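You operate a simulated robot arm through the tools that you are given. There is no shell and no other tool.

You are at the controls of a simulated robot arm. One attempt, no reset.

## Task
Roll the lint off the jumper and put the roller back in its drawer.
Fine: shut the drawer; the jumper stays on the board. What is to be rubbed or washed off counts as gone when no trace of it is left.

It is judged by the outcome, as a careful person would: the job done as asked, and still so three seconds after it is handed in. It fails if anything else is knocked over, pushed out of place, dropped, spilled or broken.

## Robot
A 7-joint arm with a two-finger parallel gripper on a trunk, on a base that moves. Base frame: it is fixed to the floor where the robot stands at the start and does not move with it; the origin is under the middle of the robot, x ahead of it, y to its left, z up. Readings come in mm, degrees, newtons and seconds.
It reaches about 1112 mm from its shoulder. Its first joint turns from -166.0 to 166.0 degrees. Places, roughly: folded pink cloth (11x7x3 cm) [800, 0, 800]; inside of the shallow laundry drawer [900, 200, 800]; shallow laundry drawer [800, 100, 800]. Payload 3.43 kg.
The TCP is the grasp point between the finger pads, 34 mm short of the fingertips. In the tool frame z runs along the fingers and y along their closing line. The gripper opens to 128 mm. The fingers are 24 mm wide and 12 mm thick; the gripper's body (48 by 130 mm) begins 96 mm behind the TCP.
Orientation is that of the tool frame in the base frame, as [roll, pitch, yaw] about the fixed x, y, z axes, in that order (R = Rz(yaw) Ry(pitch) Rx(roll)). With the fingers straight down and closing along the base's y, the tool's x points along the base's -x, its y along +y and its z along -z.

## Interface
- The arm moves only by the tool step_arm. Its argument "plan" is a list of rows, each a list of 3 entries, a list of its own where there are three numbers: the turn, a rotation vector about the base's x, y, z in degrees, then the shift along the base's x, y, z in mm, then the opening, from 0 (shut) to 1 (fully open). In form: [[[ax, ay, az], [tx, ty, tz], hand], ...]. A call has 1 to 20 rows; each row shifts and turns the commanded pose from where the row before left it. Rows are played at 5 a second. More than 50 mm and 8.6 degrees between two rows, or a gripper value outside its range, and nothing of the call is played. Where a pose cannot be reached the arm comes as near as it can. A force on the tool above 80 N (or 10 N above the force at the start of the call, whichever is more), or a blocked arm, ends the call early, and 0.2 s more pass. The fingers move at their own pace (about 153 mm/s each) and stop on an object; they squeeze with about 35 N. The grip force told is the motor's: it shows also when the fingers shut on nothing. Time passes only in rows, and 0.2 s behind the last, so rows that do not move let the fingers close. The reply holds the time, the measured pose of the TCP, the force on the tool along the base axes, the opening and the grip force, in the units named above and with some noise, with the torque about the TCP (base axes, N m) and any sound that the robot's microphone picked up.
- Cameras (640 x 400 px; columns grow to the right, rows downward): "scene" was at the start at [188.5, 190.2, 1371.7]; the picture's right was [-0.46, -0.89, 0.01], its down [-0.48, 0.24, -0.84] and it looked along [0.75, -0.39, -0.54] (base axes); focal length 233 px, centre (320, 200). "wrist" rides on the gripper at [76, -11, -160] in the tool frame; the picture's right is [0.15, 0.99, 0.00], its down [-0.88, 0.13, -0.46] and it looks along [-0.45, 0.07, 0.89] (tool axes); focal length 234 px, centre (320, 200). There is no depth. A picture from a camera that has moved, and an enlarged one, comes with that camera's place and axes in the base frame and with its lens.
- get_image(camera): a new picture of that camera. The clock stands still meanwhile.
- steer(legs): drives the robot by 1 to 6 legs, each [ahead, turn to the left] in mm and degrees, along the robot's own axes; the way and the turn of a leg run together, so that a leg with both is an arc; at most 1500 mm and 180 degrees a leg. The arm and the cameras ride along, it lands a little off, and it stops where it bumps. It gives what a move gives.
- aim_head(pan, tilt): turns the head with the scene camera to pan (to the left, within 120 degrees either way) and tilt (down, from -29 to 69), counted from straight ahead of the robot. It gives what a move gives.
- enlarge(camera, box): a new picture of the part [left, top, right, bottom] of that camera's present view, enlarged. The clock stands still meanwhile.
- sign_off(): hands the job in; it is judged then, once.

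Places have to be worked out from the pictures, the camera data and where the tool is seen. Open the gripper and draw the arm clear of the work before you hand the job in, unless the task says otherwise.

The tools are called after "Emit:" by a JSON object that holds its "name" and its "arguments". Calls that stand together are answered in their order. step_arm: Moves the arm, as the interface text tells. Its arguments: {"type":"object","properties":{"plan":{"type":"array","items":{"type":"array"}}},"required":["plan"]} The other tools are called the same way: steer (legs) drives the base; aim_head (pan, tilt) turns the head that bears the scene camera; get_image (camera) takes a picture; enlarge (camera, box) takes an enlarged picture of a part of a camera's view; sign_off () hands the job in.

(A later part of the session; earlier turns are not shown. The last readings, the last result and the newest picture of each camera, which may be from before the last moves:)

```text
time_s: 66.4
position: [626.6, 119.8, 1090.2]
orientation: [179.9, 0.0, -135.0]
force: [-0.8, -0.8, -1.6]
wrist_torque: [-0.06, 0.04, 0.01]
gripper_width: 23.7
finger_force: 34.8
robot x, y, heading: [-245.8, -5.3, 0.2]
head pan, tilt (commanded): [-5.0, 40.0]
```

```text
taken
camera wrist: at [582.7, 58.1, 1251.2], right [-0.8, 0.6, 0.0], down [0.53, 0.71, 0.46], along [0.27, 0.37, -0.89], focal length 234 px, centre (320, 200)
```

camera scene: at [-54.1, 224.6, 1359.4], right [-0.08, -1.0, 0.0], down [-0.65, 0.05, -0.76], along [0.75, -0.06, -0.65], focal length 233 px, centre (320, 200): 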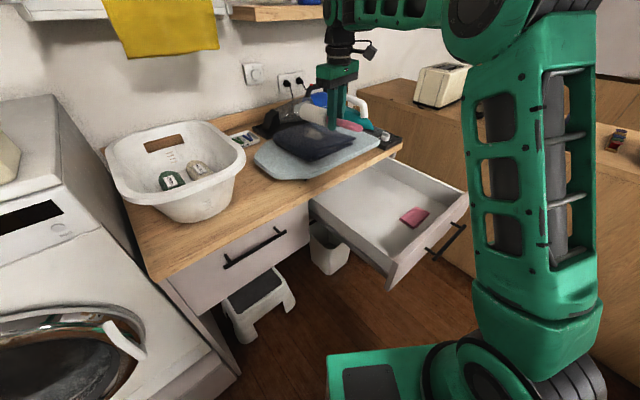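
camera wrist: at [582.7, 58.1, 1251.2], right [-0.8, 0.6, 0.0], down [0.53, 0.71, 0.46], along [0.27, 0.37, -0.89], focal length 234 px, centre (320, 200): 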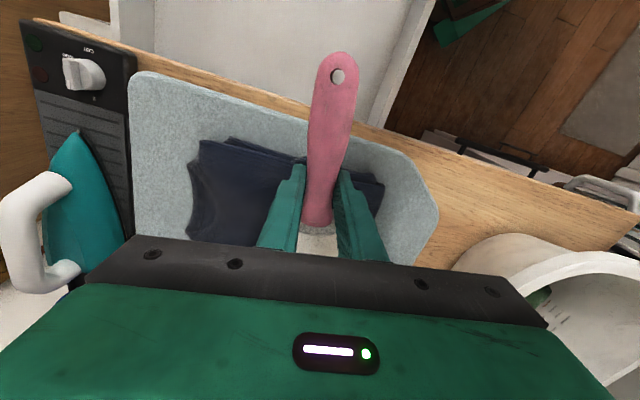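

Base is at x≈-246 and nothing was touched. Zooming on the jumper, lint and roller head from the scene camera.

Emit:
{"name": "enlarge", "arguments": {"camera": "scene", "box": [245, 80, 405, 190]}}

Emit:
{"name": "enlarge", "arguments": {"camera": "wrist", "box": [120, 60, 460, 270]}}

```text
3.64 times, centred on (325, 135) of scene
camera zoom: at [-54.1, 224.6, 1359.4], right [-0.08, -1.0, 0.0], down [-0.65, 0.05, -0.76], along [0.75, -0.06, -0.65], focal length 846 px, centre (302, 436)
```

zoom: 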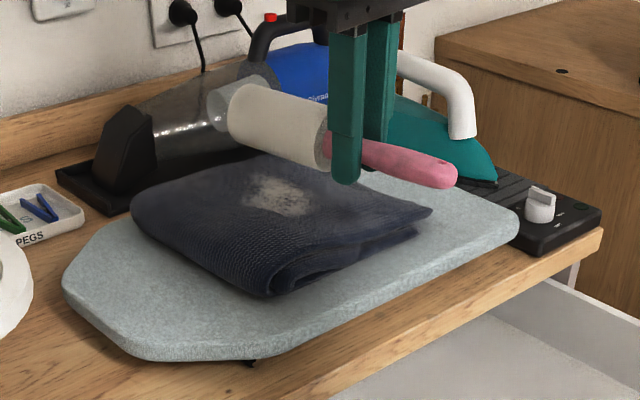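

```text
1.88 times, centred on (290, 165) of wrist
camera zoom: at [582.7, 58.1, 1251.2], right [-0.8, 0.6, 0.0], down [0.53, 0.71, 0.46], along [0.27, 0.37, -0.89], focal length 441 px, centre (376, 266)
```

zoom: 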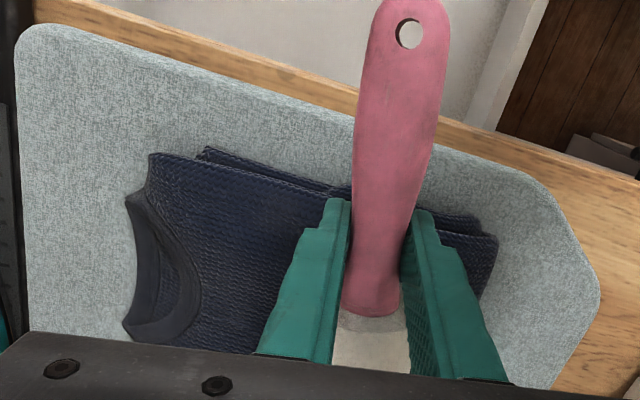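

Lint centre confirmed at about (727,185,998). I'll position the head to the left of the patch (TCP ≈(631,169)), a couple of centimetres above the jumper.

Emit:
{"name": "step_arm", "arguments": {"plan": [[[0, 0, 0], [1.5, 16, -8], 0], [[0, 0, 0], [1.5, 16, -8], 0], [[0, 0, 0], [1.5, 17, -8], 0], [[0, 0, 0], [0, 0, -8], 0], [[0, 0, 0], [0, 0, 0], 0]]}}

Emit:
{"name": "enlarge", "arguments": {"camera": "scene", "box": [245, 80, 405, 190]}}

Emit:
{"name": "enlarge", "arguments": {"camera": "wrist", "box": [120, 60, 460, 270]}}

```text
time_s: 67.6
position: [619.2, 167.4, 1070.5]
orientation: [-179.6, 0.5, -134.9]
force: [0.1, -0.7, -0.7]
wrist_torque: [-0.05, 0.04, 0.02]
gripper_width: 23.7
finger_force: 35.3
robot x, y, heading: [-243.1, -3.8, 0.3]
head pan, tilt (commanded): [-5.0, 40.0]
```

```text
3.64 times, centred on (325, 135) of scene
camera zoom: at [-54.1, 224.8, 1359.4], right [-0.08, -1.0, 0.0], down [-0.65, 0.05, -0.76], along [0.75, -0.06, -0.65], focal length 846 px, centre (302, 436)
```

zoom: 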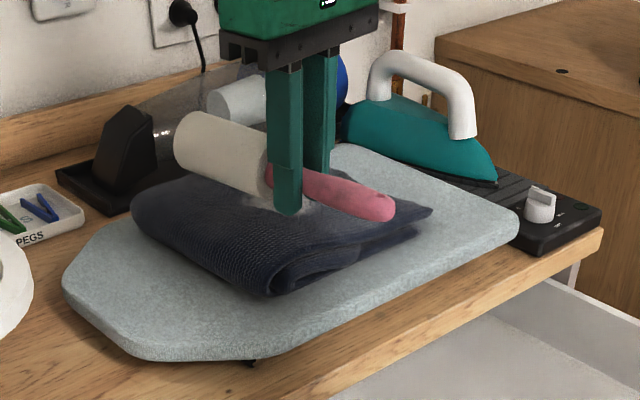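

```text
1.88 times, centred on (290, 165) of wrist
camera zoom: at [572.0, 107.0, 1229.8], right [-0.8, 0.6, -0.01], down [0.53, 0.71, 0.46], along [0.28, 0.37, -0.89], focal length 441 px, centre (376, 266)
```

zoom: 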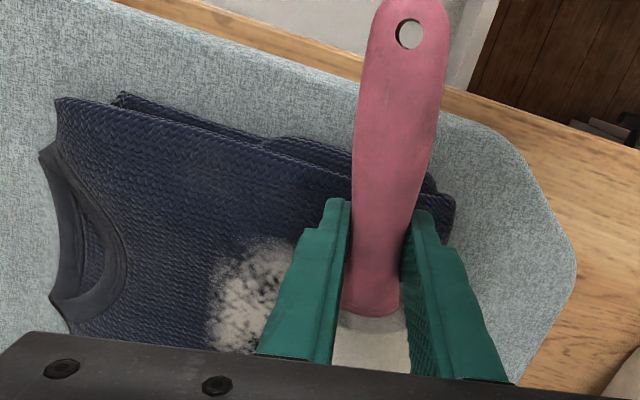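

The head is over the jumper just left of the lint (lint spans p 349–415; I'm at 320). I'll lower carefully in steps, watching the force for first contact.

Emit:
{"name": "step_arm", "arguments": {"plan": [[[0, 0, 0], [0, 0, -10], 0], [[0, 0, 0], [0, 0, -10], 0], [[0, 0, 0], [0, 0, 0], 0]]}}

Emit:
{"name": "enlarge", "arguments": {"camera": "scene", "box": [265, 90, 365, 170]}}

```text
time_s: 68.4
position: [618.8, 167.2, 1049.8]
orientation: [-179.6, 0.5, -135.0]
force: [0.5, 0.5, -1.0]
wrist_torque: [-0.06, 0.06, -0.04]
gripper_width: 23.7
finger_force: 35.4
robot x, y, heading: [-244.0, -4.6, 0.0]
head pan, tilt (commanded): [-5.0, 40.0]
```

```text
5.00 times, centred on (315, 130) of scene
camera zoom: at [-54.1, 224.8, 1359.4], right [-0.08, -1.0, 0.0], down [-0.65, 0.05, -0.76], along [0.75, -0.06, -0.65], focal length 1164 px, centre (345, 550)
```

zoom: 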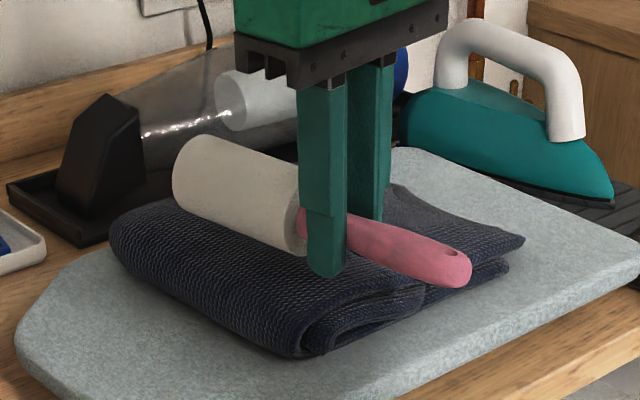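

Close above the jumper now, no contact force yet. Lowering in 4 mm steps.

Emit:
{"name": "step_arm", "arguments": {"plan": [[[0, 0, 0], [0, 0, -4], 0], [[0, 0, 0], [0, 0, -4], 0], [[0, 0, 0], [0, 0, 0], 0]]}}

Emit:
{"name": "step_arm", "arguments": {"plan": [[[0, 0, 0], [0, 0, -3], 0], [[0, 0, 0], [0, 0, 0], 0]]}}

Emit:
{"name": "enlarge", "arguments": {"camera": "scene", "box": [265, 90, 365, 170]}}

```text
time_s: 69.2
position: [617.4, 167.6, 1041.7]
orientation: [-179.6, 0.5, -134.9]
force: [-0.4, -0.2, -1.9]
wrist_torque: [-0.05, 0.06, 0.0]
gripper_width: 23.6
finger_force: 35.0
robot x, y, heading: [-247.8, -3.4, 0.4]
head pan, tilt (commanded): [-5.0, 40.0]
```

```text
time_s: 69.8
position: [617.8, 167.5, 1039.0]
orientation: [-179.6, 0.6, -135.1]
force: [-0.6, 0.4, -1.5]
wrist_torque: [-0.04, 0.03, 0.02]
gripper_width: 23.4
finger_force: 34.7
robot x, y, heading: [-247.2, 0.4, 0.5]
head pan, tilt (commanded): [-5.0, 40.0]
```

```text
5.00 times, centred on (315, 130) of scene
camera zoom: at [-54.1, 224.8, 1359.4], right [-0.08, -1.0, 0.0], down [-0.65, 0.05, -0.76], along [0.75, -0.06, -0.65], focal length 1164 px, centre (345, 550)
```

zoom: 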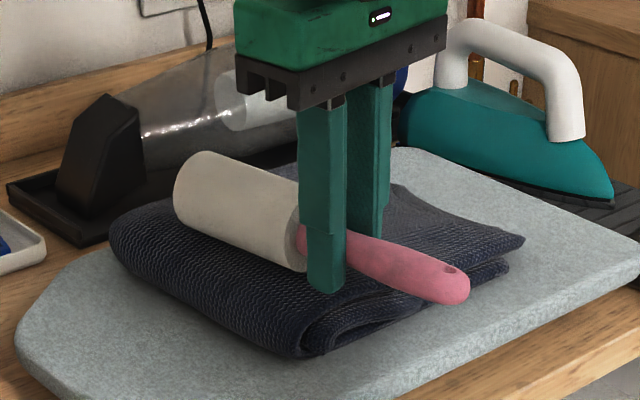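

No contact yet (tool weight reading only). Continuing down in 3 mm steps.

Emit:
{"name": "step_arm", "arguments": {"plan": [[[0, 0, 0], [0, 0, -3], 0], [[0, 0, 0], [0, 0, 0], 0]]}}

Emit:
{"name": "step_arm", "arguments": {"plan": [[[0, 0, 0], [0, 0, -3], 0], [[0, 0, 0], [0, 0, 0], 0]]}}

```text
time_s: 70.4
position: [617.6, 168.6, 1037.0]
orientation: [-179.6, 0.7, -135.0]
force: [-0.8, -0.2, 11.0]
wrist_torque: [0.23, -0.14, 0.03]
gripper_width: 23.5
finger_force: 35.3
robot x, y, heading: [-243.1, -3.2, 0.4]
head pan, tilt (commanded): [-5.0, 40.0]
```

```text
time_s: 71.0
position: [616.5, 168.4, 1035.6]
orientation: [-179.6, 0.5, -135.0]
force: [-6.3, 1.1, 28.1]
wrist_torque: [0.64, -0.18, 0.07]
gripper_width: 23.6
finger_force: 34.7
robot x, y, heading: [-246.8, -5.2, 0.3]
head pan, tilt (commanded): [-5.0, 40.0]
```

First contact at z≈1037, but the torque shows it is near the head's inner rim by the fingers. I'll lift 5 mm and pitch the roller 3° head-down so the whole head meets the jumper.

Emit:
{"name": "step_arm", "arguments": {"plan": [[[0, 0, 0], [0, 0, 6], 0], [[-2.1, 2.1, 0], [0, 0, 0], 0], [[0, 0, 0], [0, 0, 0], 0]]}}

Emit:
{"name": "enlarge", "arguments": {"camera": "scene", "box": [265, 90, 365, 170]}}

Emit:
{"name": "get_image", "arguments": {"camera": "wrist"}}

```text
time_s: 71.8
position: [616.8, 168.7, 1038.8]
orientation: [-179.7, -2.5, -135.1]
force: [-0.3, 0.6, 0.8]
wrist_torque: [0.08, -0.12, -0.06]
gripper_width: 23.4
finger_force: 35.0
robot x, y, heading: [-247.4, -2.5, 0.5]
head pan, tilt (commanded): [-5.0, 40.0]
```

```text
5.00 times, centred on (315, 130) of scene
camera zoom: at [-54.2, 224.7, 1359.4], right [-0.08, -1.0, 0.0], down [-0.65, 0.05, -0.76], along [0.75, -0.06, -0.65], focal length 1164 px, centre (345, 550)
```

zoom: 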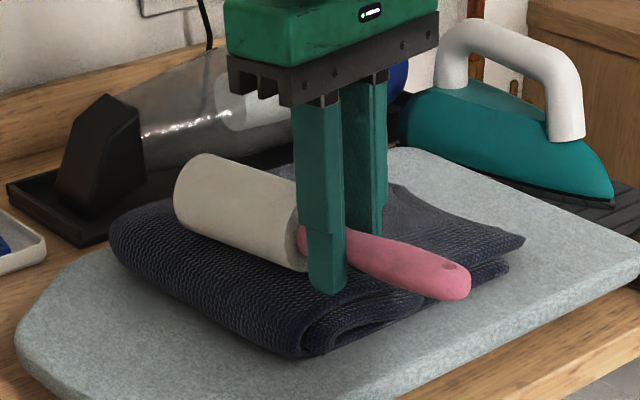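

```text
taken
camera wrist: at [577.3, 113.0, 1202.1], right [-0.8, 0.6, 0.0], down [0.54, 0.73, 0.42], along [0.25, 0.33, -0.91], focal length 234 px, centre (320, 200)
```

wrist: 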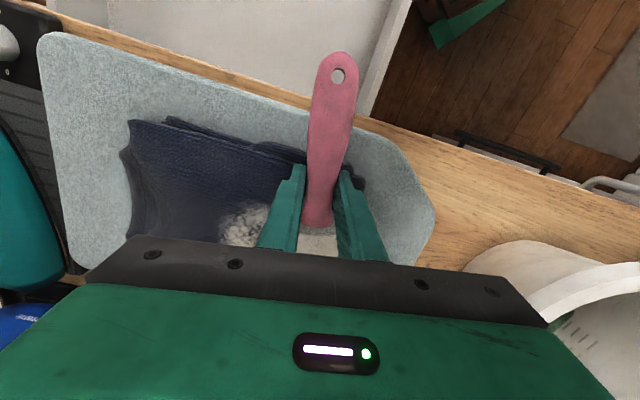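

Now the light contact force sits under the head's centre (torque matches ~75 mm out). I'll press 1.5 mm more and start rolling sideways across the lint in the +p direction.

Emit:
{"name": "step_arm", "arguments": {"plan": [[[0, 0, 0], [0, 0, -1.5], 0], [[0, 0, 0], [5, -5, 0], 0], [[0, 0, 0], [5, -5, 0], 0], [[0, 0, 0], [5, -5, 0], 0], [[0, 0, 0], [5, -5, 0], 0]]}}

```text
time_s: 73.0
position: [637.2, 148.0, 1037.9]
orientation: [-179.5, -2.5, -135.1]
force: [-0.8, 1.4, 2.3]
wrist_torque: [0.35, -0.29, 0.24]
gripper_width: 23.4
finger_force: 34.9
robot x, y, heading: [-246.3, -3.7, 0.4]
head pan, tilt (commanded): [-5.0, 40.0]
```

Rolling smoothly with about 4 N on the head. Continuing across the patch.

Emit:
{"name": "step_arm", "arguments": {"plan": [[[0, 0, 0], [5, -5, 0], 0], [[0, 0, 0], [5, -5, 0], 0], [[0, 0, 0], [5, -5, 0], 0], [[0, 0, 0], [5, -5, 0], 0], [[0, 0, 0], [5, -5, 0], 0]]}}

Emit:
{"name": "enlarge", "arguments": {"camera": "scene", "box": [265, 90, 365, 170]}}

Emit:
{"name": "get_image", "arguments": {"camera": "wrist"}}

```text
time_s: 74.2
position: [663.6, 122.0, 1037.8]
orientation: [-179.6, -2.6, -135.1]
force: [-0.1, 1.3, 1.5]
wrist_torque: [0.2, -0.17, 0.09]
gripper_width: 23.7
finger_force: 35.0
robot x, y, heading: [-242.6, 0.0, 0.2]
head pan, tilt (commanded): [-5.0, 40.0]
```

```text
5.00 times, centred on (315, 130) of scene
camera zoom: at [-54.2, 224.8, 1359.4], right [-0.08, -1.0, 0.0], down [-0.65, 0.05, -0.76], along [0.75, -0.06, -0.65], focal length 1164 px, centre (345, 550)
```

zoom: 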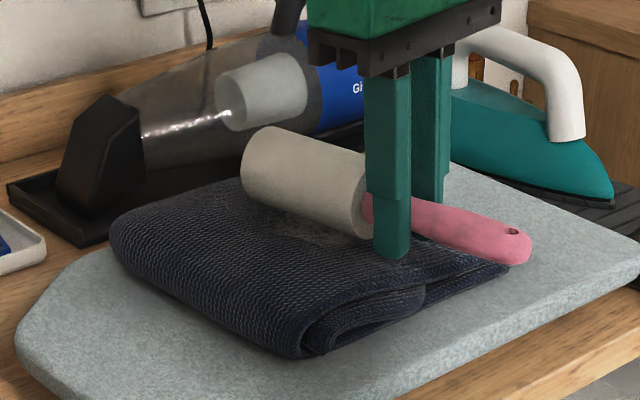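

```text
taken
camera wrist: at [622.3, 67.6, 1200.9], right [-0.8, 0.6, 0.0], down [0.54, 0.73, 0.42], along [0.25, 0.33, -0.91], focal length 234 px, centre (320, 200)
```

wrist: 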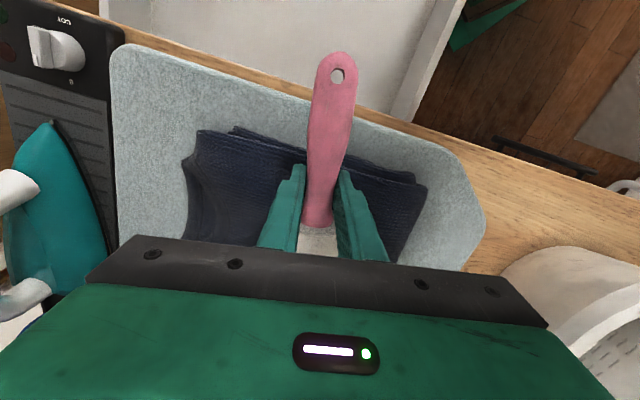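

The lint is visibly fading where the head has passed, and the jumper hasn't shifted. Continuing to the far side of the patch, then rolling back.

Emit:
{"name": "step_arm", "arguments": {"plan": [[[0, 0, 0], [5, -5, 0], 0], [[0, 0, 0], [5, -5, 0], 0], [[0, 0, 0], [5, -5, 0], 0], [[0, 0, 0], [5, -5, 0], 0], [[0, 0, 0], [5, -5, 0], 0], [[0, 0, 0], [5, -5, 0], 0], [[0, 0, 0], [5, -5, 0], 0]]}}

Emit:
{"name": "enlarge", "arguments": {"camera": "scene", "box": [265, 90, 365, 170]}}

```text
time_s: 75.8
position: [697.0, 87.9, 1038.7]
orientation: [-179.6, -2.5, -134.9]
force: [0.3, 0.3, 2.0]
wrist_torque: [0.22, -0.16, 0.12]
gripper_width: 23.4
finger_force: 34.7
robot x, y, heading: [-246.9, -6.5, 0.0]
head pan, tilt (commanded): [-5.0, 40.0]
```

```text
5.00 times, centred on (315, 130) of scene
camera zoom: at [-54.2, 224.8, 1359.4], right [-0.08, -1.0, 0.0], down [-0.65, 0.05, -0.76], along [0.75, -0.06, -0.65], focal length 1164 px, centre (345, 550)
```

zoom: 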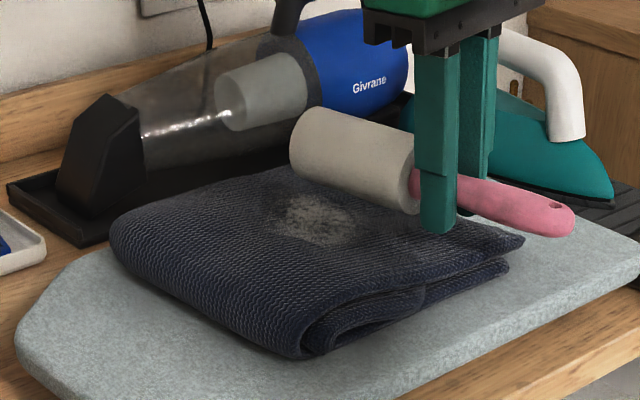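

The patch is clearly lighter but not gone. I'll press about 1 mm more and roll back across it.

Emit:
{"name": "step_arm", "arguments": {"plan": [[[0, 0, 0], [0, 0, -1], 0], [[0, 0, 0], [-5, 5, 0], 0], [[0, 0, 0], [-5, 5, 0], 0], [[0, 0, 0], [-5, 5, 0], 0], [[0, 0, 0], [-5, 5, 0], 0], [[0, 0, 0], [-5, 5, 0], 0], [[0, 0, 0], [-5, 5, 0], 0]]}}

Emit:
{"name": "step_arm", "arguments": {"plan": [[[0, 0, 0], [-5, 5, 0], 0], [[0, 0, 0], [-5, 5, 0], 0], [[0, 0, 0], [-5, 5, 0], 0], [[0, 0, 0], [-5, 5, 0], 0], [[0, 0, 0], [-5, 5, 0], 0], [[0, 0, 0], [-5, 5, 0], 0], [[0, 0, 0], [-5, 5, 0], 0], [[0, 0, 0], [-5, 5, 0], 0], [[0, 0, 0], [-5, 5, 0], 0]]}}

Emit:
{"name": "enlarge", "arguments": {"camera": "scene", "box": [265, 90, 365, 170]}}

Emit:
{"name": "enlarge", "arguments": {"camera": "wrist", "box": [120, 60, 460, 270]}}

```text
time_s: 77.4
position: [668.3, 118.1, 1036.7]
orientation: [-179.6, -2.5, -135.0]
force: [0.5, -1.4, 3.8]
wrist_torque: [0.32, -0.42, -0.2]
gripper_width: 23.4
finger_force: 34.6
robot x, y, heading: [-244.4, -2.7, 0.2]
head pan, tilt (commanded): [-5.0, 40.0]
```

```text
time_s: 79.4
position: [622.3, 164.1, 1036.9]
orientation: [-179.6, -2.4, -134.9]
force: [-0.1, -0.2, 1.0]
wrist_torque: [0.15, -0.12, -0.02]
gripper_width: 23.2
finger_force: 35.2
robot x, y, heading: [-247.1, -6.1, 0.2]
head pan, tilt (commanded): [-5.0, 40.0]
```

```text
5.00 times, centred on (315, 130) of scene
camera zoom: at [-54.2, 224.7, 1359.4], right [-0.08, -1.0, 0.0], down [-0.65, 0.05, -0.76], along [0.75, -0.06, -0.65], focal length 1164 px, centre (345, 550)
```

zoom: 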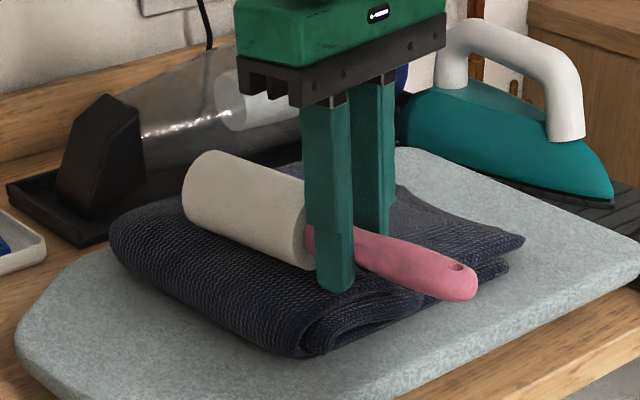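

```text
1.88 times, centred on (290, 165) of wrist
camera zoom: at [582.4, 107.7, 1199.8], right [-0.8, 0.6, 0.0], down [0.54, 0.73, 0.42], along [0.25, 0.33, -0.91], focal length 441 px, centre (376, 266)
```

zoom: 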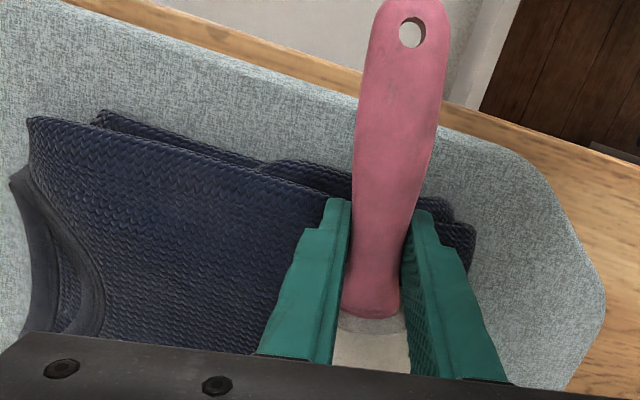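

The front part of the patch looks clean now. I'll make another pass forward, keeping the same pressure, then look at what's left.

Emit:
{"name": "step_arm", "arguments": {"plan": [[[0, 0, 0], [0, 0, -0.5], 0], [[0, 0, 0], [5, -5, 0], 0], [[0, 0, 0], [5, -5, 0], 0], [[0, 0, 0], [5, -5, 0], 0], [[0, 0, 0], [5, -5, 0], 0], [[0, 0, 0], [5, -5, 0], 0], [[0, 0, 0], [5, -5, 0], 0], [[0, 0, 0], [5, -5, 0], 0], [[0, 0, 0], [5, -5, 0], 0]]}}

Emit:
{"name": "step_arm", "arguments": {"plan": [[[0, 0, 0], [5, -5, 0], 0], [[0, 0, 0], [5, -5, 0], 0], [[0, 0, 0], [5, -5, 0], 0], [[0, 0, 0], [5, -5, 0], 0], [[0, 0, 0], [5, -5, 0], 0], [[0, 0, 0], [5, -5, 0], 0], [[0, 0, 0], [5, -5, 0], 0], [[0, 0, 0], [5, -5, 0], 0]]}}

Emit:
{"name": "enlarge", "arguments": {"camera": "scene", "box": [265, 90, 365, 170]}}

```text
time_s: 81.4
position: [663.0, 123.1, 1036.0]
orientation: [-179.6, -2.6, -135.0]
force: [-0.2, 1.1, 1.3]
wrist_torque: [0.13, -0.05, 0.07]
gripper_width: 23.3
finger_force: 35.0
robot x, y, heading: [-241.0, -4.8, 0.1]
head pan, tilt (commanded): [-5.0, 40.0]
```

```text
time_s: 83.2
position: [702.7, 83.8, 1037.1]
orientation: [-179.6, -2.5, -135.1]
force: [0.3, -0.1, -2.0]
wrist_torque: [-0.09, 0.03, 0.02]
gripper_width: 23.3
finger_force: 34.8
robot x, y, heading: [-245.1, -3.9, 0.3]
head pan, tilt (commanded): [-5.0, 40.0]
```

```text
5.00 times, centred on (315, 130) of scene
camera zoom: at [-54.1, 224.8, 1359.4], right [-0.08, -1.0, 0.0], down [-0.65, 0.05, -0.76], along [0.75, -0.06, -0.65], focal length 1164 px, centre (345, 550)
```

zoom: 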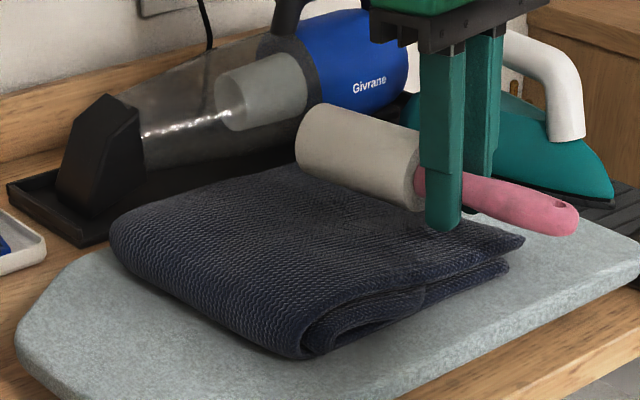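

The lint looks gone from this angle. I'll check with a tighter zoom before deciding on more passes.

Emit:
{"name": "enlarge", "arguments": {"camera": "scene", "box": [285, 110, 345, 155]}}

Emit:
{"name": "get_image", "arguments": {"camera": "wrist"}}

```text
8.89 times, centred on (315, 132) of scene
camera zoom: at [-54.1, 224.8, 1359.4], right [-0.08, -1.0, 0.0], down [-0.65, 0.05, -0.76], along [0.75, -0.06, -0.65], focal length 2069 px, centre (364, 800)
```

zoom: 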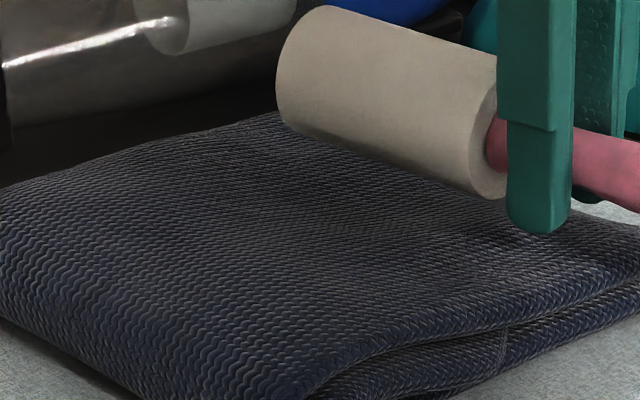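

```text
taken
camera wrist: at [662.7, 27.9, 1199.7], right [-0.8, 0.6, 0.0], down [0.54, 0.73, 0.42], along [0.25, 0.33, -0.91], focal length 234 px, centre (320, 200)
```

wrist: 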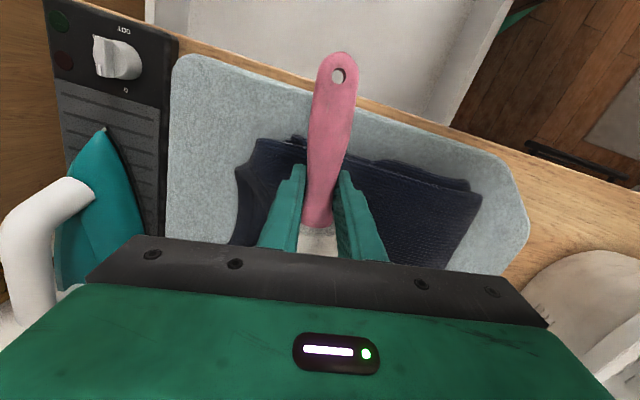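

No lint visible any more. For certainty I'll roll two more passes, the first shifted slightly inward to cover the far rim of the patch.

Emit:
{"name": "step_arm", "arguments": {"plan": [[[0, 0, 0], [6, 6, -1], 0], [[0, 0, 0], [-5, 5, 0], 0], [[0, 0, 0], [-5, 5, 0], 0], [[0, 0, 0], [-5, 5, 0], 0], [[0, 0, 0], [-5, 5, 0], 0], [[0, 0, 0], [-5, 5, 0], 0], [[0, 0, 0], [-5, 5, 0], 0], [[0, 0, 0], [-5, 5, 0], 0]]}}

Emit:
{"name": "step_arm", "arguments": {"plan": [[[0, 0, 0], [-5, 5, 0], 0], [[0, 0, 0], [-5, 5, 0], 0], [[0, 0, 0], [-5, 5, 0], 0], [[0, 0, 0], [-5, 5, 0], 0], [[0, 0, 0], [-5, 5, 0], 0], [[0, 0, 0], [-5, 5, 0], 0], [[0, 0, 0], [-5, 5, 0], 0], [[0, 0, 0], [-5, 5, 0], 0]]}}

Emit:
{"name": "enlarge", "arguments": {"camera": "wrist", "box": [120, 60, 460, 270]}}

```text
time_s: 85.0
position: [673.7, 123.5, 1036.1]
orientation: [-179.6, -2.6, -135.1]
force: [2.0, -3.2, 9.8]
wrist_torque: [0.14, -0.35, -0.13]
gripper_width: 23.2
finger_force: 34.7
robot x, y, heading: [-246.3, -4.5, 0.2]
head pan, tilt (commanded): [-5.0, 40.0]
```

```text
time_s: 86.8
position: [633.0, 163.5, 1036.0]
orientation: [-179.6, -2.4, -135.1]
force: [4.2, -4.3, 15.4]
wrist_torque: [0.12, -0.4, -0.14]
gripper_width: 23.3
finger_force: 35.4
robot x, y, heading: [-244.1, -2.0, 0.2]
head pan, tilt (commanded): [-5.0, 40.0]
```

```text
1.88 times, centred on (290, 165) of wrist
camera zoom: at [593.1, 108.4, 1198.8], right [-0.8, 0.6, 0.0], down [0.54, 0.73, 0.42], along [0.25, 0.33, -0.91], focal length 441 px, centre (376, 266)
```

zoom: 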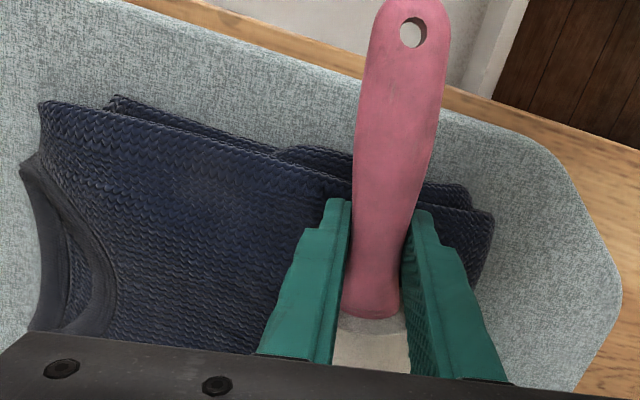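

The patch area is clean; now the fingertips are beginning to rub the jumper, so I'll lift off straight up and inspect.

Emit:
{"name": "step_arm", "arguments": {"plan": [[[0, 0, 0], [0, 0, 6], 0], [[0, 0, 0], [0, 0, 20], 0], [[0, 0, 0], [0, 0, 25], 0], [[2.1, -2.1, 0], [-20, -10, 10], 0], [[0, 0, 0], [-30, -20, 0], 0], [[0, 0, 0], [-30, -25, 0], 0], [[0, 0, 0], [-30, -25, 0], 0], [[0, 0, 0], [0, 0, 0], 0]]}}

Emit:
{"name": "enlarge", "arguments": {"camera": "scene", "box": [265, 90, 365, 170]}}

Emit:
{"name": "get_image", "arguments": {"camera": "wrist"}}

```text
time_s: 88.6
position: [522.8, 85.3, 1097.1]
orientation: [-179.7, 0.5, -135.0]
force: [-0.4, 0.5, -1.4]
wrist_torque: [-0.06, 0.05, -0.02]
gripper_width: 23.0
finger_force: 34.9
robot x, y, heading: [-245.7, -0.3, 0.3]
head pan, tilt (commanded): [-5.0, 40.0]
```

```text
5.00 times, centred on (315, 130) of scene
camera zoom: at [-54.1, 224.8, 1359.4], right [-0.08, -1.0, 0.0], down [-0.65, 0.05, -0.76], along [0.75, -0.06, -0.65], focal length 1164 px, centre (345, 550)
```

zoom: 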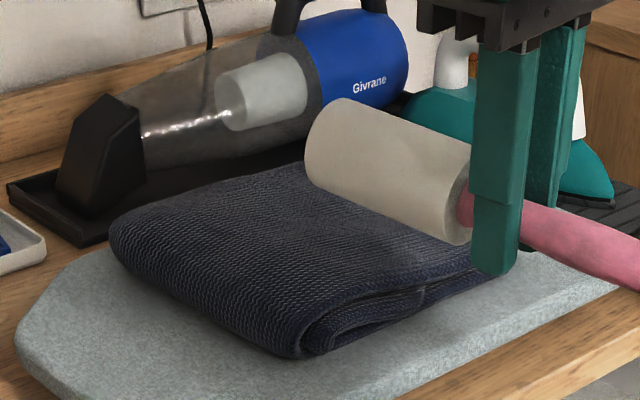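

```text
taken
camera wrist: at [477.1, 23.9, 1256.1], right [-0.8, 0.6, -0.01], down [0.53, 0.71, 0.46], along [0.28, 0.37, -0.89], focal length 234 px, centre (320, 200)
```

wrist: 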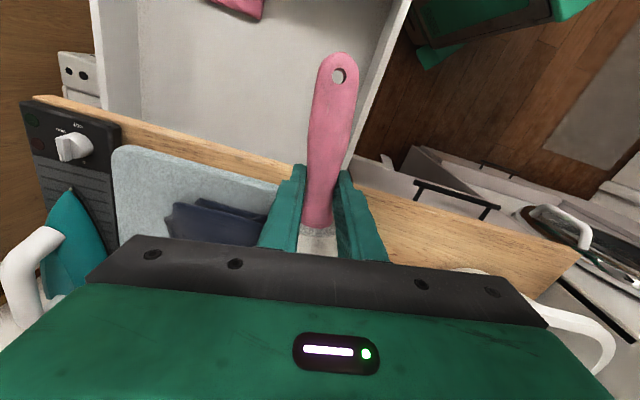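

The roller is lifted clear. I'll move it over the open drawer and, with the view freed, inspect the jumper again.

Emit:
{"name": "step_arm", "arguments": {"plan": [[[0, 0, 0], [-14.5, -31, -5], 0], [[0, 0, 0], [-14.5, -31, -5], 0], [[0, 0, 0], [-14.5, -31, -5], 0], [[0, 0, 0], [-14.5, -32, -5], 0], [[0, 0, 0], [0, 0, 0], 0]]}}

Emit:
{"name": "enlarge", "arguments": {"camera": "scene", "box": [265, 90, 365, 170]}}

Emit:
{"name": "get_image", "arguments": {"camera": "wrist"}}

Emit:
{"name": "get_image", "arguments": {"camera": "scene"}}

```text
time_s: 89.8
position: [466.8, -41.0, 1076.1]
orientation: [-179.5, 0.5, -135.0]
force: [-0.5, -0.1, -1.3]
wrist_torque: [-0.06, 0.05, 0.03]
gripper_width: 23.5
finger_force: 35.4
robot x, y, heading: [-247.0, -3.9, 0.2]
head pan, tilt (commanded): [-5.0, 40.0]
```

```text
5.00 times, centred on (315, 130) of scene
camera zoom: at [-54.2, 224.7, 1359.4], right [-0.08, -1.0, 0.0], down [-0.65, 0.05, -0.76], along [0.75, -0.06, -0.65], focal length 1164 px, centre (345, 550)
```

zoom: 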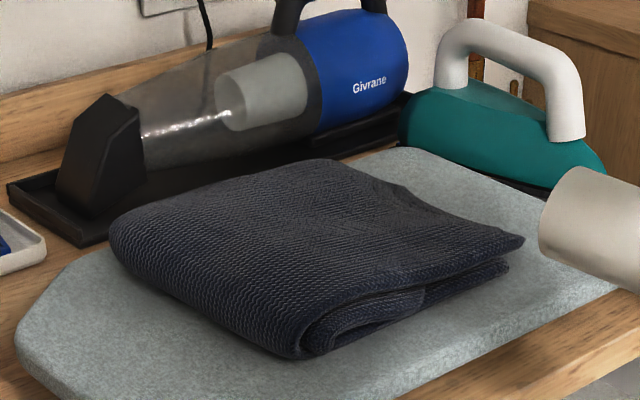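

```text
taken
camera wrist: at [419.1, -101.6, 1235.9], right [-0.8, 0.6, -0.01], down [0.53, 0.71, 0.46], along [0.28, 0.37, -0.89], focal length 234 px, centre (320, 200)
```

wrist: 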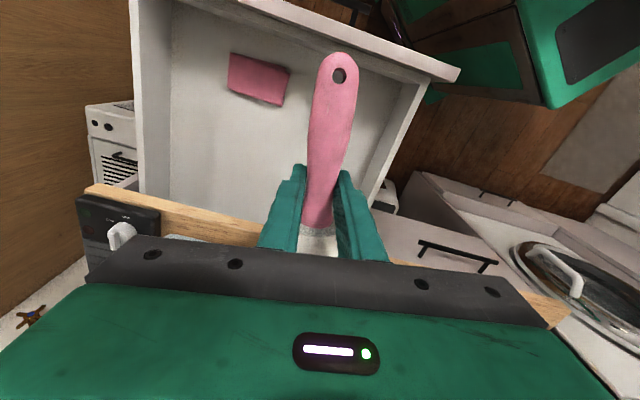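

```text
taken
camera scene: at [-54.2, 224.7, 1359.4], right [-0.08, -1.0, 0.0], down [-0.65, 0.05, -0.76], along [0.75, -0.06, -0.65], focal length 233 px, centre (320, 200)
```

scene: 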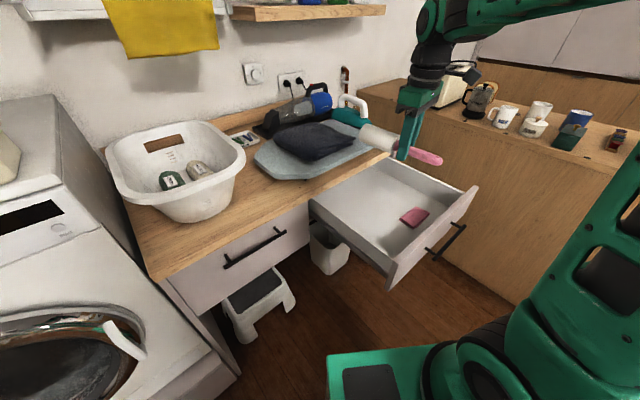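

The jumper now looks evenly dark. I'll take a very tight zoom of where the lint was to make sure no faint trace remains.

Emit:
{"name": "enlarge", "arguments": {"camera": "scene", "box": [293, 118, 341, 148]}}

```text
13.33 times, centred on (317, 133) of scene
camera zoom: at [-54.2, 224.7, 1359.4], right [-0.08, -1.0, 0.0], down [-0.65, 0.05, -0.76], along [0.75, -0.06, -0.65], focal length 3104 px, centre (360, 1093)
```

zoom: 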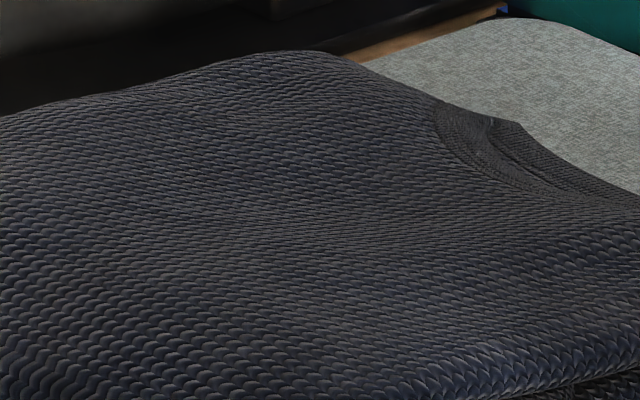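

No lint visible from the scene camera. For a second angle, I'll swing the arm (roller still held, raised) so the wrist camera looks down on the jumper.

Emit:
{"name": "step_arm", "arguments": {"plan": [[[0, 0, 0], [5, 20, 25], 0], [[0, 0, 0], [10, 28, 25], 0], [[0, 0, 0], [12, 32, 25], 0], [[0, 0, 0], [12, 34, 20], 0], [[0, 0, 0], [12, 36, 0], 0], [[0, 0, 0], [12, 38, 0], 0], [[0, 0, 0], [12, 38, 0], 0], [[0, 0, 0], [12, 38, 0], 0], [[0, 0, 0], [0, 0, 0], 0]]}}

Emit:
{"name": "get_image", "arguments": {"camera": "wrist"}}

Emit:
{"name": "enlarge", "arguments": {"camera": "wrist", "box": [110, 100, 310, 260]}}

```text
time_s: 91.8
position: [552.1, 223.5, 1170.8]
orientation: [-179.7, 0.4, -135.1]
force: [1.2, 0.3, -1.6]
wrist_torque: [-0.04, 0.08, 0.02]
gripper_width: 23.5
finger_force: 35.1
robot x, y, heading: [-245.9, -1.8, 0.3]
head pan, tilt (commanded): [-5.0, 40.0]
```

```text
taken
camera wrist: at [506.5, 162.1, 1330.6], right [-0.8, 0.6, -0.01], down [0.53, 0.71, 0.46], along [0.28, 0.37, -0.89], focal length 234 px, centre (320, 200)
```

wrist: 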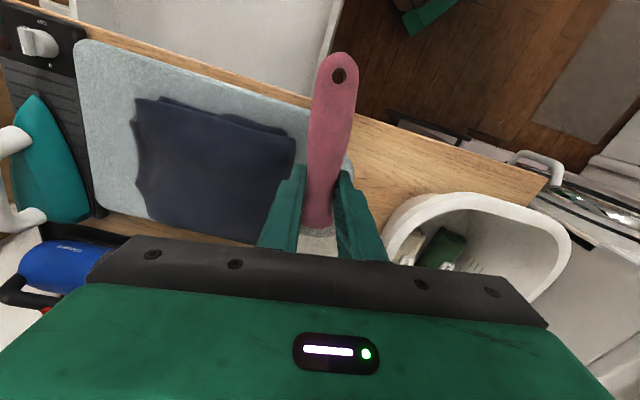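

```text
2.50 times, centred on (210, 180) of wrist
camera zoom: at [506.5, 162.1, 1330.6], right [-0.8, 0.6, -0.01], down [0.53, 0.71, 0.46], along [0.28, 0.37, -0.89], focal length 585 px, centre (595, 250)
```

zoom: 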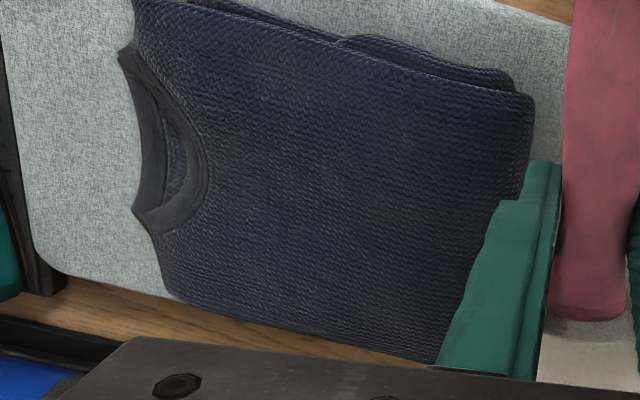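

Clean from above too, and the jumper still sits properly on the board. Next I back the base 130 mm to my earlier working spot, so I can put the roller away and shut the drawer comfortably.

Emit:
{"name": "steer", "arguments": {"legs": [[-130, 0]]}}

```text
time_s: 93.1
position: [421.4, 222.2, 1171.1]
orientation: [-179.7, 0.4, -135.1]
force: [-0.3, 0.3, -0.4]
wrist_torque: [-0.03, 0.06, 0.01]
gripper_width: 23.4
finger_force: 35.2
robot x, y, heading: [-377.0, -3.2, 0.1]
head pan, tilt (commanded): [-5.0, 40.0]
```

Now moving the roller back over its old spot in the open drawer.

Emit:
{"name": "step_arm", "arguments": {"plan": [[[0, 0, 0], [5.5, -33, -15], 0], [[0, 0, 0], [5.5, -33, -15], 0], [[0, 0, 0], [5.5, -33, -15], 0], [[0, 0, 0], [5.5, -33, -15], 0], [[0, 0, 0], [5.5, -33, -15], 0], [[0, 0, 0], [5.5, -33, -15], 0], [[0, 0, 0], [5.5, -33, -15], 0], [[0, 0, 0], [5, -32, -15], 0], [[0, 0, 0], [0, 0, 0], 0]]}}

Emit:
{"name": "get_image", "arguments": {"camera": "wrist"}}

Emit:
{"name": "enlarge", "arguments": {"camera": "scene", "box": [300, 90, 460, 230]}}

```text
time_s: 95.1
position: [451.2, -41.3, 1062.0]
orientation: [-179.3, 0.9, -135.0]
force: [1.1, 0.5, -0.6]
wrist_torque: [-0.06, 0.03, 0.0]
gripper_width: 23.6
finger_force: 35.0
robot x, y, heading: [-374.9, -2.9, 0.3]
head pan, tilt (commanded): [-5.0, 40.0]
```

```text
taken
camera wrist: at [402.9, -102.7, 1219.6], right [-0.8, 0.6, -0.02], down [0.52, 0.71, 0.47], along [0.29, 0.37, -0.88], focal length 234 px, centre (320, 200)
```

wrist: 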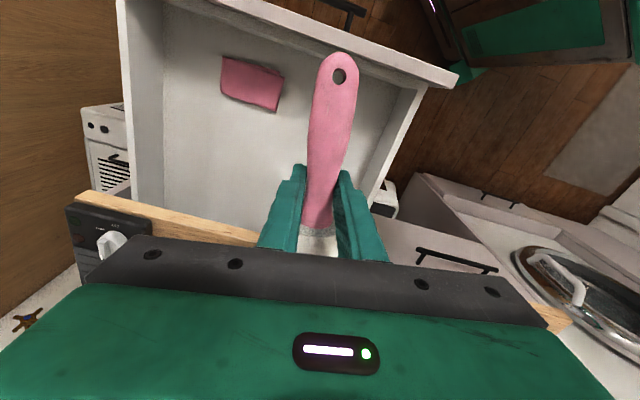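

```text
2.86 times, centred on (380, 160) of scene
camera zoom: at [-185.3, 224.3, 1359.4], right [-0.08, -1.0, 0.0], down [-0.65, 0.05, -0.76], along [0.75, -0.06, -0.65], focal length 665 px, centre (149, 314)
```

zoom: 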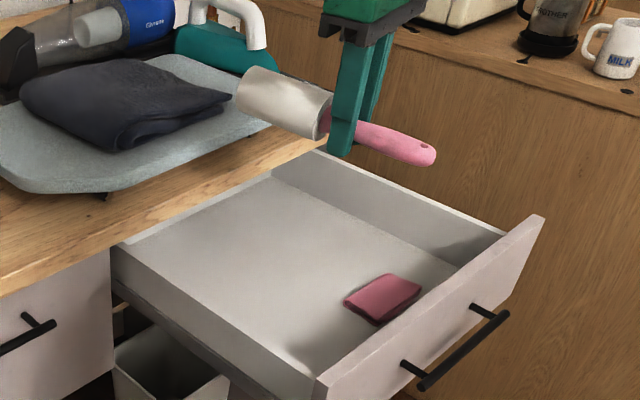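

Lined up with the pick-up spot apart from 13 mm in x. Descending straight into the drawer, stopping ~25 mm above the floor contact height.

Emit:
{"name": "step_arm", "arguments": {"plan": [[[0, 0, 0], [13.5, 1, -20], 0], [[0, 0, 0], [0, 0, -30], 0], [[0, 0, 0], [0, 0, -30], 0], [[0, 0, 0], [0, 0, -30], 0], [[0, 0, 0], [0, 0, -30], 0], [[0, 0, 0], [0, 0, -30], 0], [[0, 0, 0], [0, 0, -30], 0], [[0, 0, 0], [0, 0, -25], 0], [[0, 0, 0], [0, 0, -15], 0], [[0, 0, 0], [0, 0, 0], 0]]}}

Emit:
{"name": "get_image", "arguments": {"camera": "wrist"}}

Emit:
{"name": "enlarge", "arguments": {"camera": "scene", "box": [310, 130, 450, 230]}}

```text
time_s: 97.3
position: [463.9, -38.6, 821.1]
orientation: [-179.2, 1.1, -135.1]
force: [-0.4, 0.2, -0.7]
wrist_torque: [-0.02, 0.04, -0.01]
gripper_width: 23.4
finger_force: 34.8
robot x, y, heading: [-376.2, -6.0, 0.0]
head pan, tilt (commanded): [-5.0, 40.0]
```

```text
taken
camera wrist: at [415.5, -100.8, 979.7], right [-0.8, 0.6, -0.02], down [0.52, 0.71, 0.47], along [0.29, 0.37, -0.88], focal length 234 px, centre (320, 200)
```

wrist: 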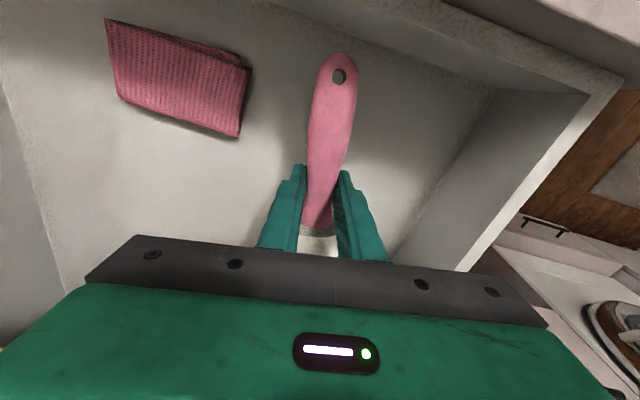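

```text
4.00 times, centred on (380, 180) of scene
camera zoom: at [-185.3, 224.3, 1359.4], right [-0.08, -1.0, 0.0], down [-0.65, 0.05, -0.76], along [0.75, -0.06, -0.65], focal length 931 px, centre (80, 280)
```

zoom: 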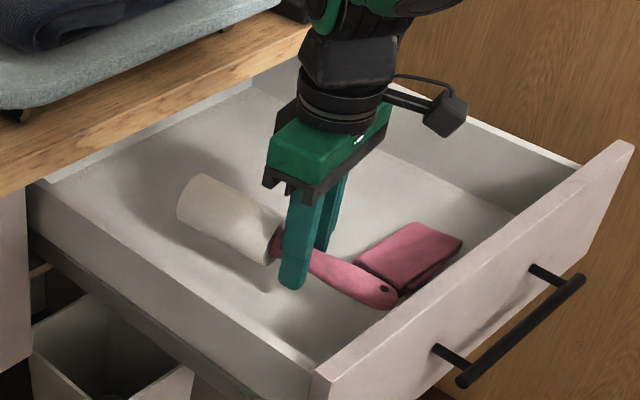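

Good: inside the drawer, clear of the cloth and walls. Lowering gently until the roller rests on the floor.

Emit:
{"name": "step_arm", "arguments": {"plan": [[[0, 0, 0], [0, 0, -8], 0], [[0, 0, 0], [0, 0, -8], 0], [[0, 0, 0], [0, 0, -5], 0], [[0, 0, 0], [0, 0, 0], 0]]}}

Emit:
{"name": "step_arm", "arguments": {"plan": [[[0, 0, 0], [0, 0, -3], 0], [[0, 0, 0], [0, 0, 0], 0]]}}

```text
time_s: 98.3
position: [464.1, -41.4, 800.6]
orientation: [-179.1, 0.9, -135.0]
force: [-0.5, -0.2, -2.0]
wrist_torque: [-0.08, 0.06, -0.01]
gripper_width: 23.5
finger_force: 34.7
robot x, y, heading: [-376.8, -0.4, 0.1]
head pan, tilt (commanded): [-5.0, 40.0]
```

```text
time_s: 98.9
position: [463.4, -39.4, 796.6]
orientation: [-179.2, 1.0, -135.1]
force: [-0.4, 0.2, -1.9]
wrist_torque: [-0.02, 0.05, 0.01]
gripper_width: 23.2
finger_force: 35.2
robot x, y, heading: [-378.7, -4.0, 0.5]
head pan, tilt (commanded): [-5.0, 40.0]
```

Still no floor contact at 796.6; stepping down a little further.

Emit:
{"name": "step_arm", "arguments": {"plan": [[[0, 0, 0], [0, 0, -2], 0], [[0, 0, 0], [0, 0, 0], 0]]}}

Emit:
{"name": "step_arm", "arguments": {"plan": [[[0, 0, 0], [0, 0, -2], 0], [[0, 0, 0], [0, 0, 0], 0]]}}

```text
time_s: 99.5
position: [463.0, -40.2, 795.8]
orientation: [-179.2, 1.0, -135.0]
force: [0.0, 0.0, -1.9]
wrist_torque: [-0.06, 0.05, -0.02]
gripper_width: 23.3
finger_force: 35.3
robot x, y, heading: [-377.3, -1.2, 0.2]
head pan, tilt (commanded): [-5.0, 40.0]
```

```text
time_s: 100.1
position: [463.7, -40.2, 793.4]
orientation: [-179.2, 1.0, -135.1]
force: [0.1, -0.2, -1.0]
wrist_torque: [-0.06, 0.01, 0.0]
gripper_width: 23.3
finger_force: 34.7
robot x, y, heading: [-376.4, -2.2, 0.4]
head pan, tilt (commanded): [-5.0, 40.0]
```

At the original pick-up height now (793.4), with the roller essentially on the floor. Opening the fingers gently.

Emit:
{"name": "step_arm", "arguments": {"plan": [[[0, 0, 0], [0, 0, -1], 0], [[0, 0, 0], [0, 0, 0], 0.22], [[0, 0, 0], [0, 0, 0], 0.35], [[0, 0, 0], [0, 0, 0], 0.5], [[0, 0, 0], [0, 0, 0], 0.5]]}}

Emit:
{"name": "get_image", "arguments": {"camera": "wrist"}}

Emit:
{"name": "enlarge", "arguments": {"camera": "scene", "box": [310, 130, 450, 230]}}

```text
time_s: 101.3
position: [462.9, -40.6, 792.2]
orientation: [-179.2, 1.0, -135.1]
force: [-0.5, 0.2, 0.1]
wrist_torque: [-0.02, 0.02, -0.01]
gripper_width: 63.9
finger_force: 0.0
robot x, y, heading: [-374.5, -4.3, 0.3]
head pan, tilt (commanded): [-5.0, 40.0]
```

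```text
taken
camera wrist: at [415.2, -101.1, 950.8], right [-0.8, 0.6, -0.02], down [0.52, 0.71, 0.47], along [0.29, 0.37, -0.88], focal length 234 px, centre (320, 200)
```

wrist: 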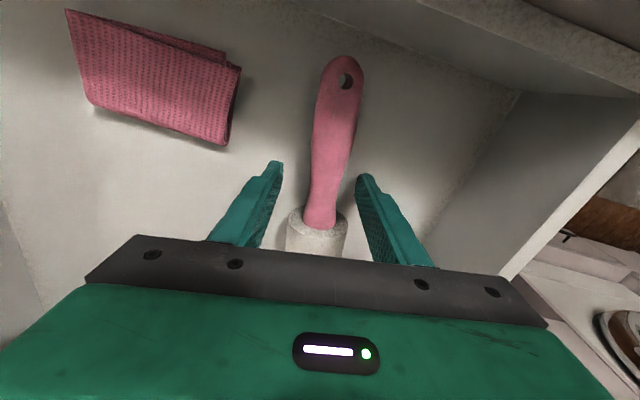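

```text
4.00 times, centred on (380, 180) of scene
camera zoom: at [-185.2, 224.3, 1359.4], right [-0.08, -1.0, 0.0], down [-0.65, 0.05, -0.76], along [0.75, -0.06, -0.65], focal length 931 px, centre (80, 280)
```

zoom: 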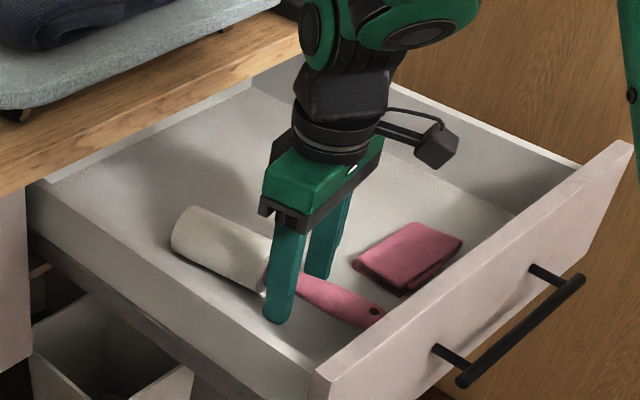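

The roller lies back in its place on the drawer floor. I'll rise straight up out of the drawer.

Emit:
{"name": "step_arm", "arguments": {"plan": [[[0, 0, 0], [0, 0, 15], 0.5], [[0, 0, 0], [0, 0, 25], 0.5], [[0, 0, 0], [0, 0, 35], 0.5], [[0, 0, 0], [0, 0, 40], 0.5], [[0, 0, 0], [0, 0, 40], 0.5], [[0, 0, 0], [0, 0, 40], 0.5], [[0, 0, 0], [0, 0, 40], 0.5], [[0, 0, 0], [0, 0, 0], 0.5]]}}

Emit:
{"name": "get_image", "arguments": {"camera": "wrist"}}

Emit:
{"name": "enlarge", "arguments": {"camera": "scene", "box": [310, 130, 450, 230]}}

```text
time_s: 103.1
position: [464.2, -40.6, 1027.1]
orientation: [-179.2, 1.0, -135.0]
force: [0.0, 0.5, 0.4]
wrist_torque: [0.03, 0.0, 0.04]
gripper_width: 63.9
finger_force: 0.0
robot x, y, heading: [-379.1, 0.7, 0.3]
head pan, tilt (commanded): [-5.0, 40.0]
```

```text
taken
camera wrist: at [416.6, -101.8, 1186.1], right [-0.8, 0.6, -0.02], down [0.52, 0.71, 0.47], along [0.29, 0.37, -0.88], focal length 234 px, centre (320, 200)
```

wrist: 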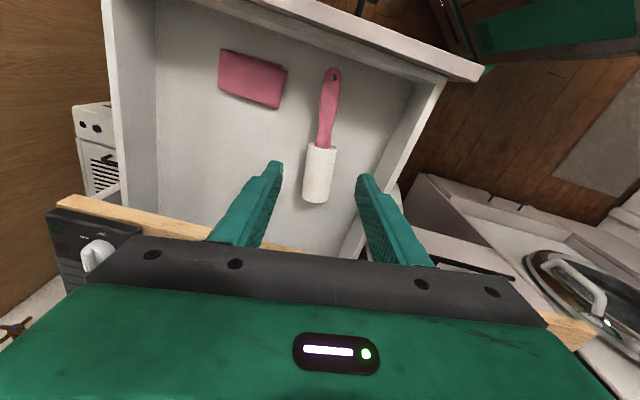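

```text
4.00 times, centred on (380, 180) of scene
camera zoom: at [-185.2, 224.3, 1359.4], right [-0.08, -1.0, 0.0], down [-0.65, 0.05, -0.76], along [0.75, -0.06, -0.65], focal length 931 px, centre (80, 280)
```

zoom: 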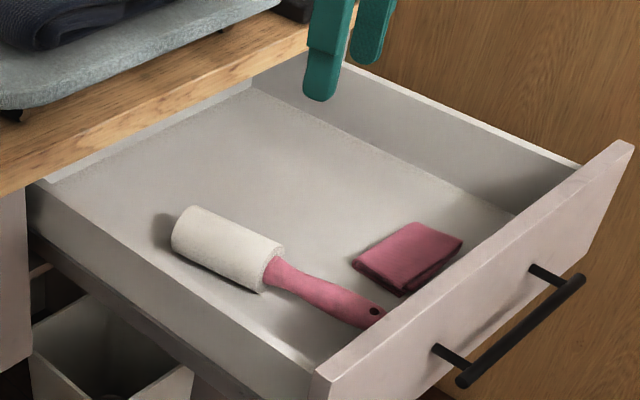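

Roller and cloth lie neatly in the drawer. The handle mid is now at about (366,-212,799). I'll swing over to the front of the drawer, turning the gripper back to the handle-gripping yaw.

Emit:
{"name": "step_arm", "arguments": {"plan": [[[0, 0, -7.7], [-12.6, -14.5, 1.8], 0.43], [[0, 0, -7.7], [-12.6, -14.5, 1.8], 0.43], [[0, 0, -7.7], [-12.6, -14.5, 1.8], 0.43], [[0, 0, -7.7], [-12.6, -14.5, 1.8], 0.43], [[0, 0, -7.7], [-12.6, -14.5, 1.8], 0.43], [[0, 0, -7.7], [-12.6, -14.5, 1.8], 0.43], [[0, 0, -7.7], [-12.6, -14.5, 1.8], 0.43], [[0, 0, -7.7], [-12.6, -14.5, 1.8], 0.43], [[0, 0, -7.7], [-12.6, -14.5, 1.8], 0.43], [[0, 0, -7.7], [-12.6, -14.5, 1.8], 0.43], [[0, 0, -7.7], [-12.6, -14.5, 1.8], 0.43], [[0, 0, -7.7], [-12.6, -14.5, 1.8], 0.43], [[0, 0, -7.7], [-12.6, -14.5, 1.8], 0.43], [[0, 0, 0], [0, 0, 0], 0.43]]}}

```text
time_s: 106.1
position: [300.9, -228.0, 1051.3]
orientation: [-179.0, 1.0, 124.7]
force: [-0.2, 0.2, 0.7]
wrist_torque: [0.03, 0.01, 0.0]
gripper_width: 55.1
finger_force: 0.1
robot x, y, heading: [-377.6, -4.5, 0.3]
head pan, tilt (commanded): [-5.0, 40.0]
```

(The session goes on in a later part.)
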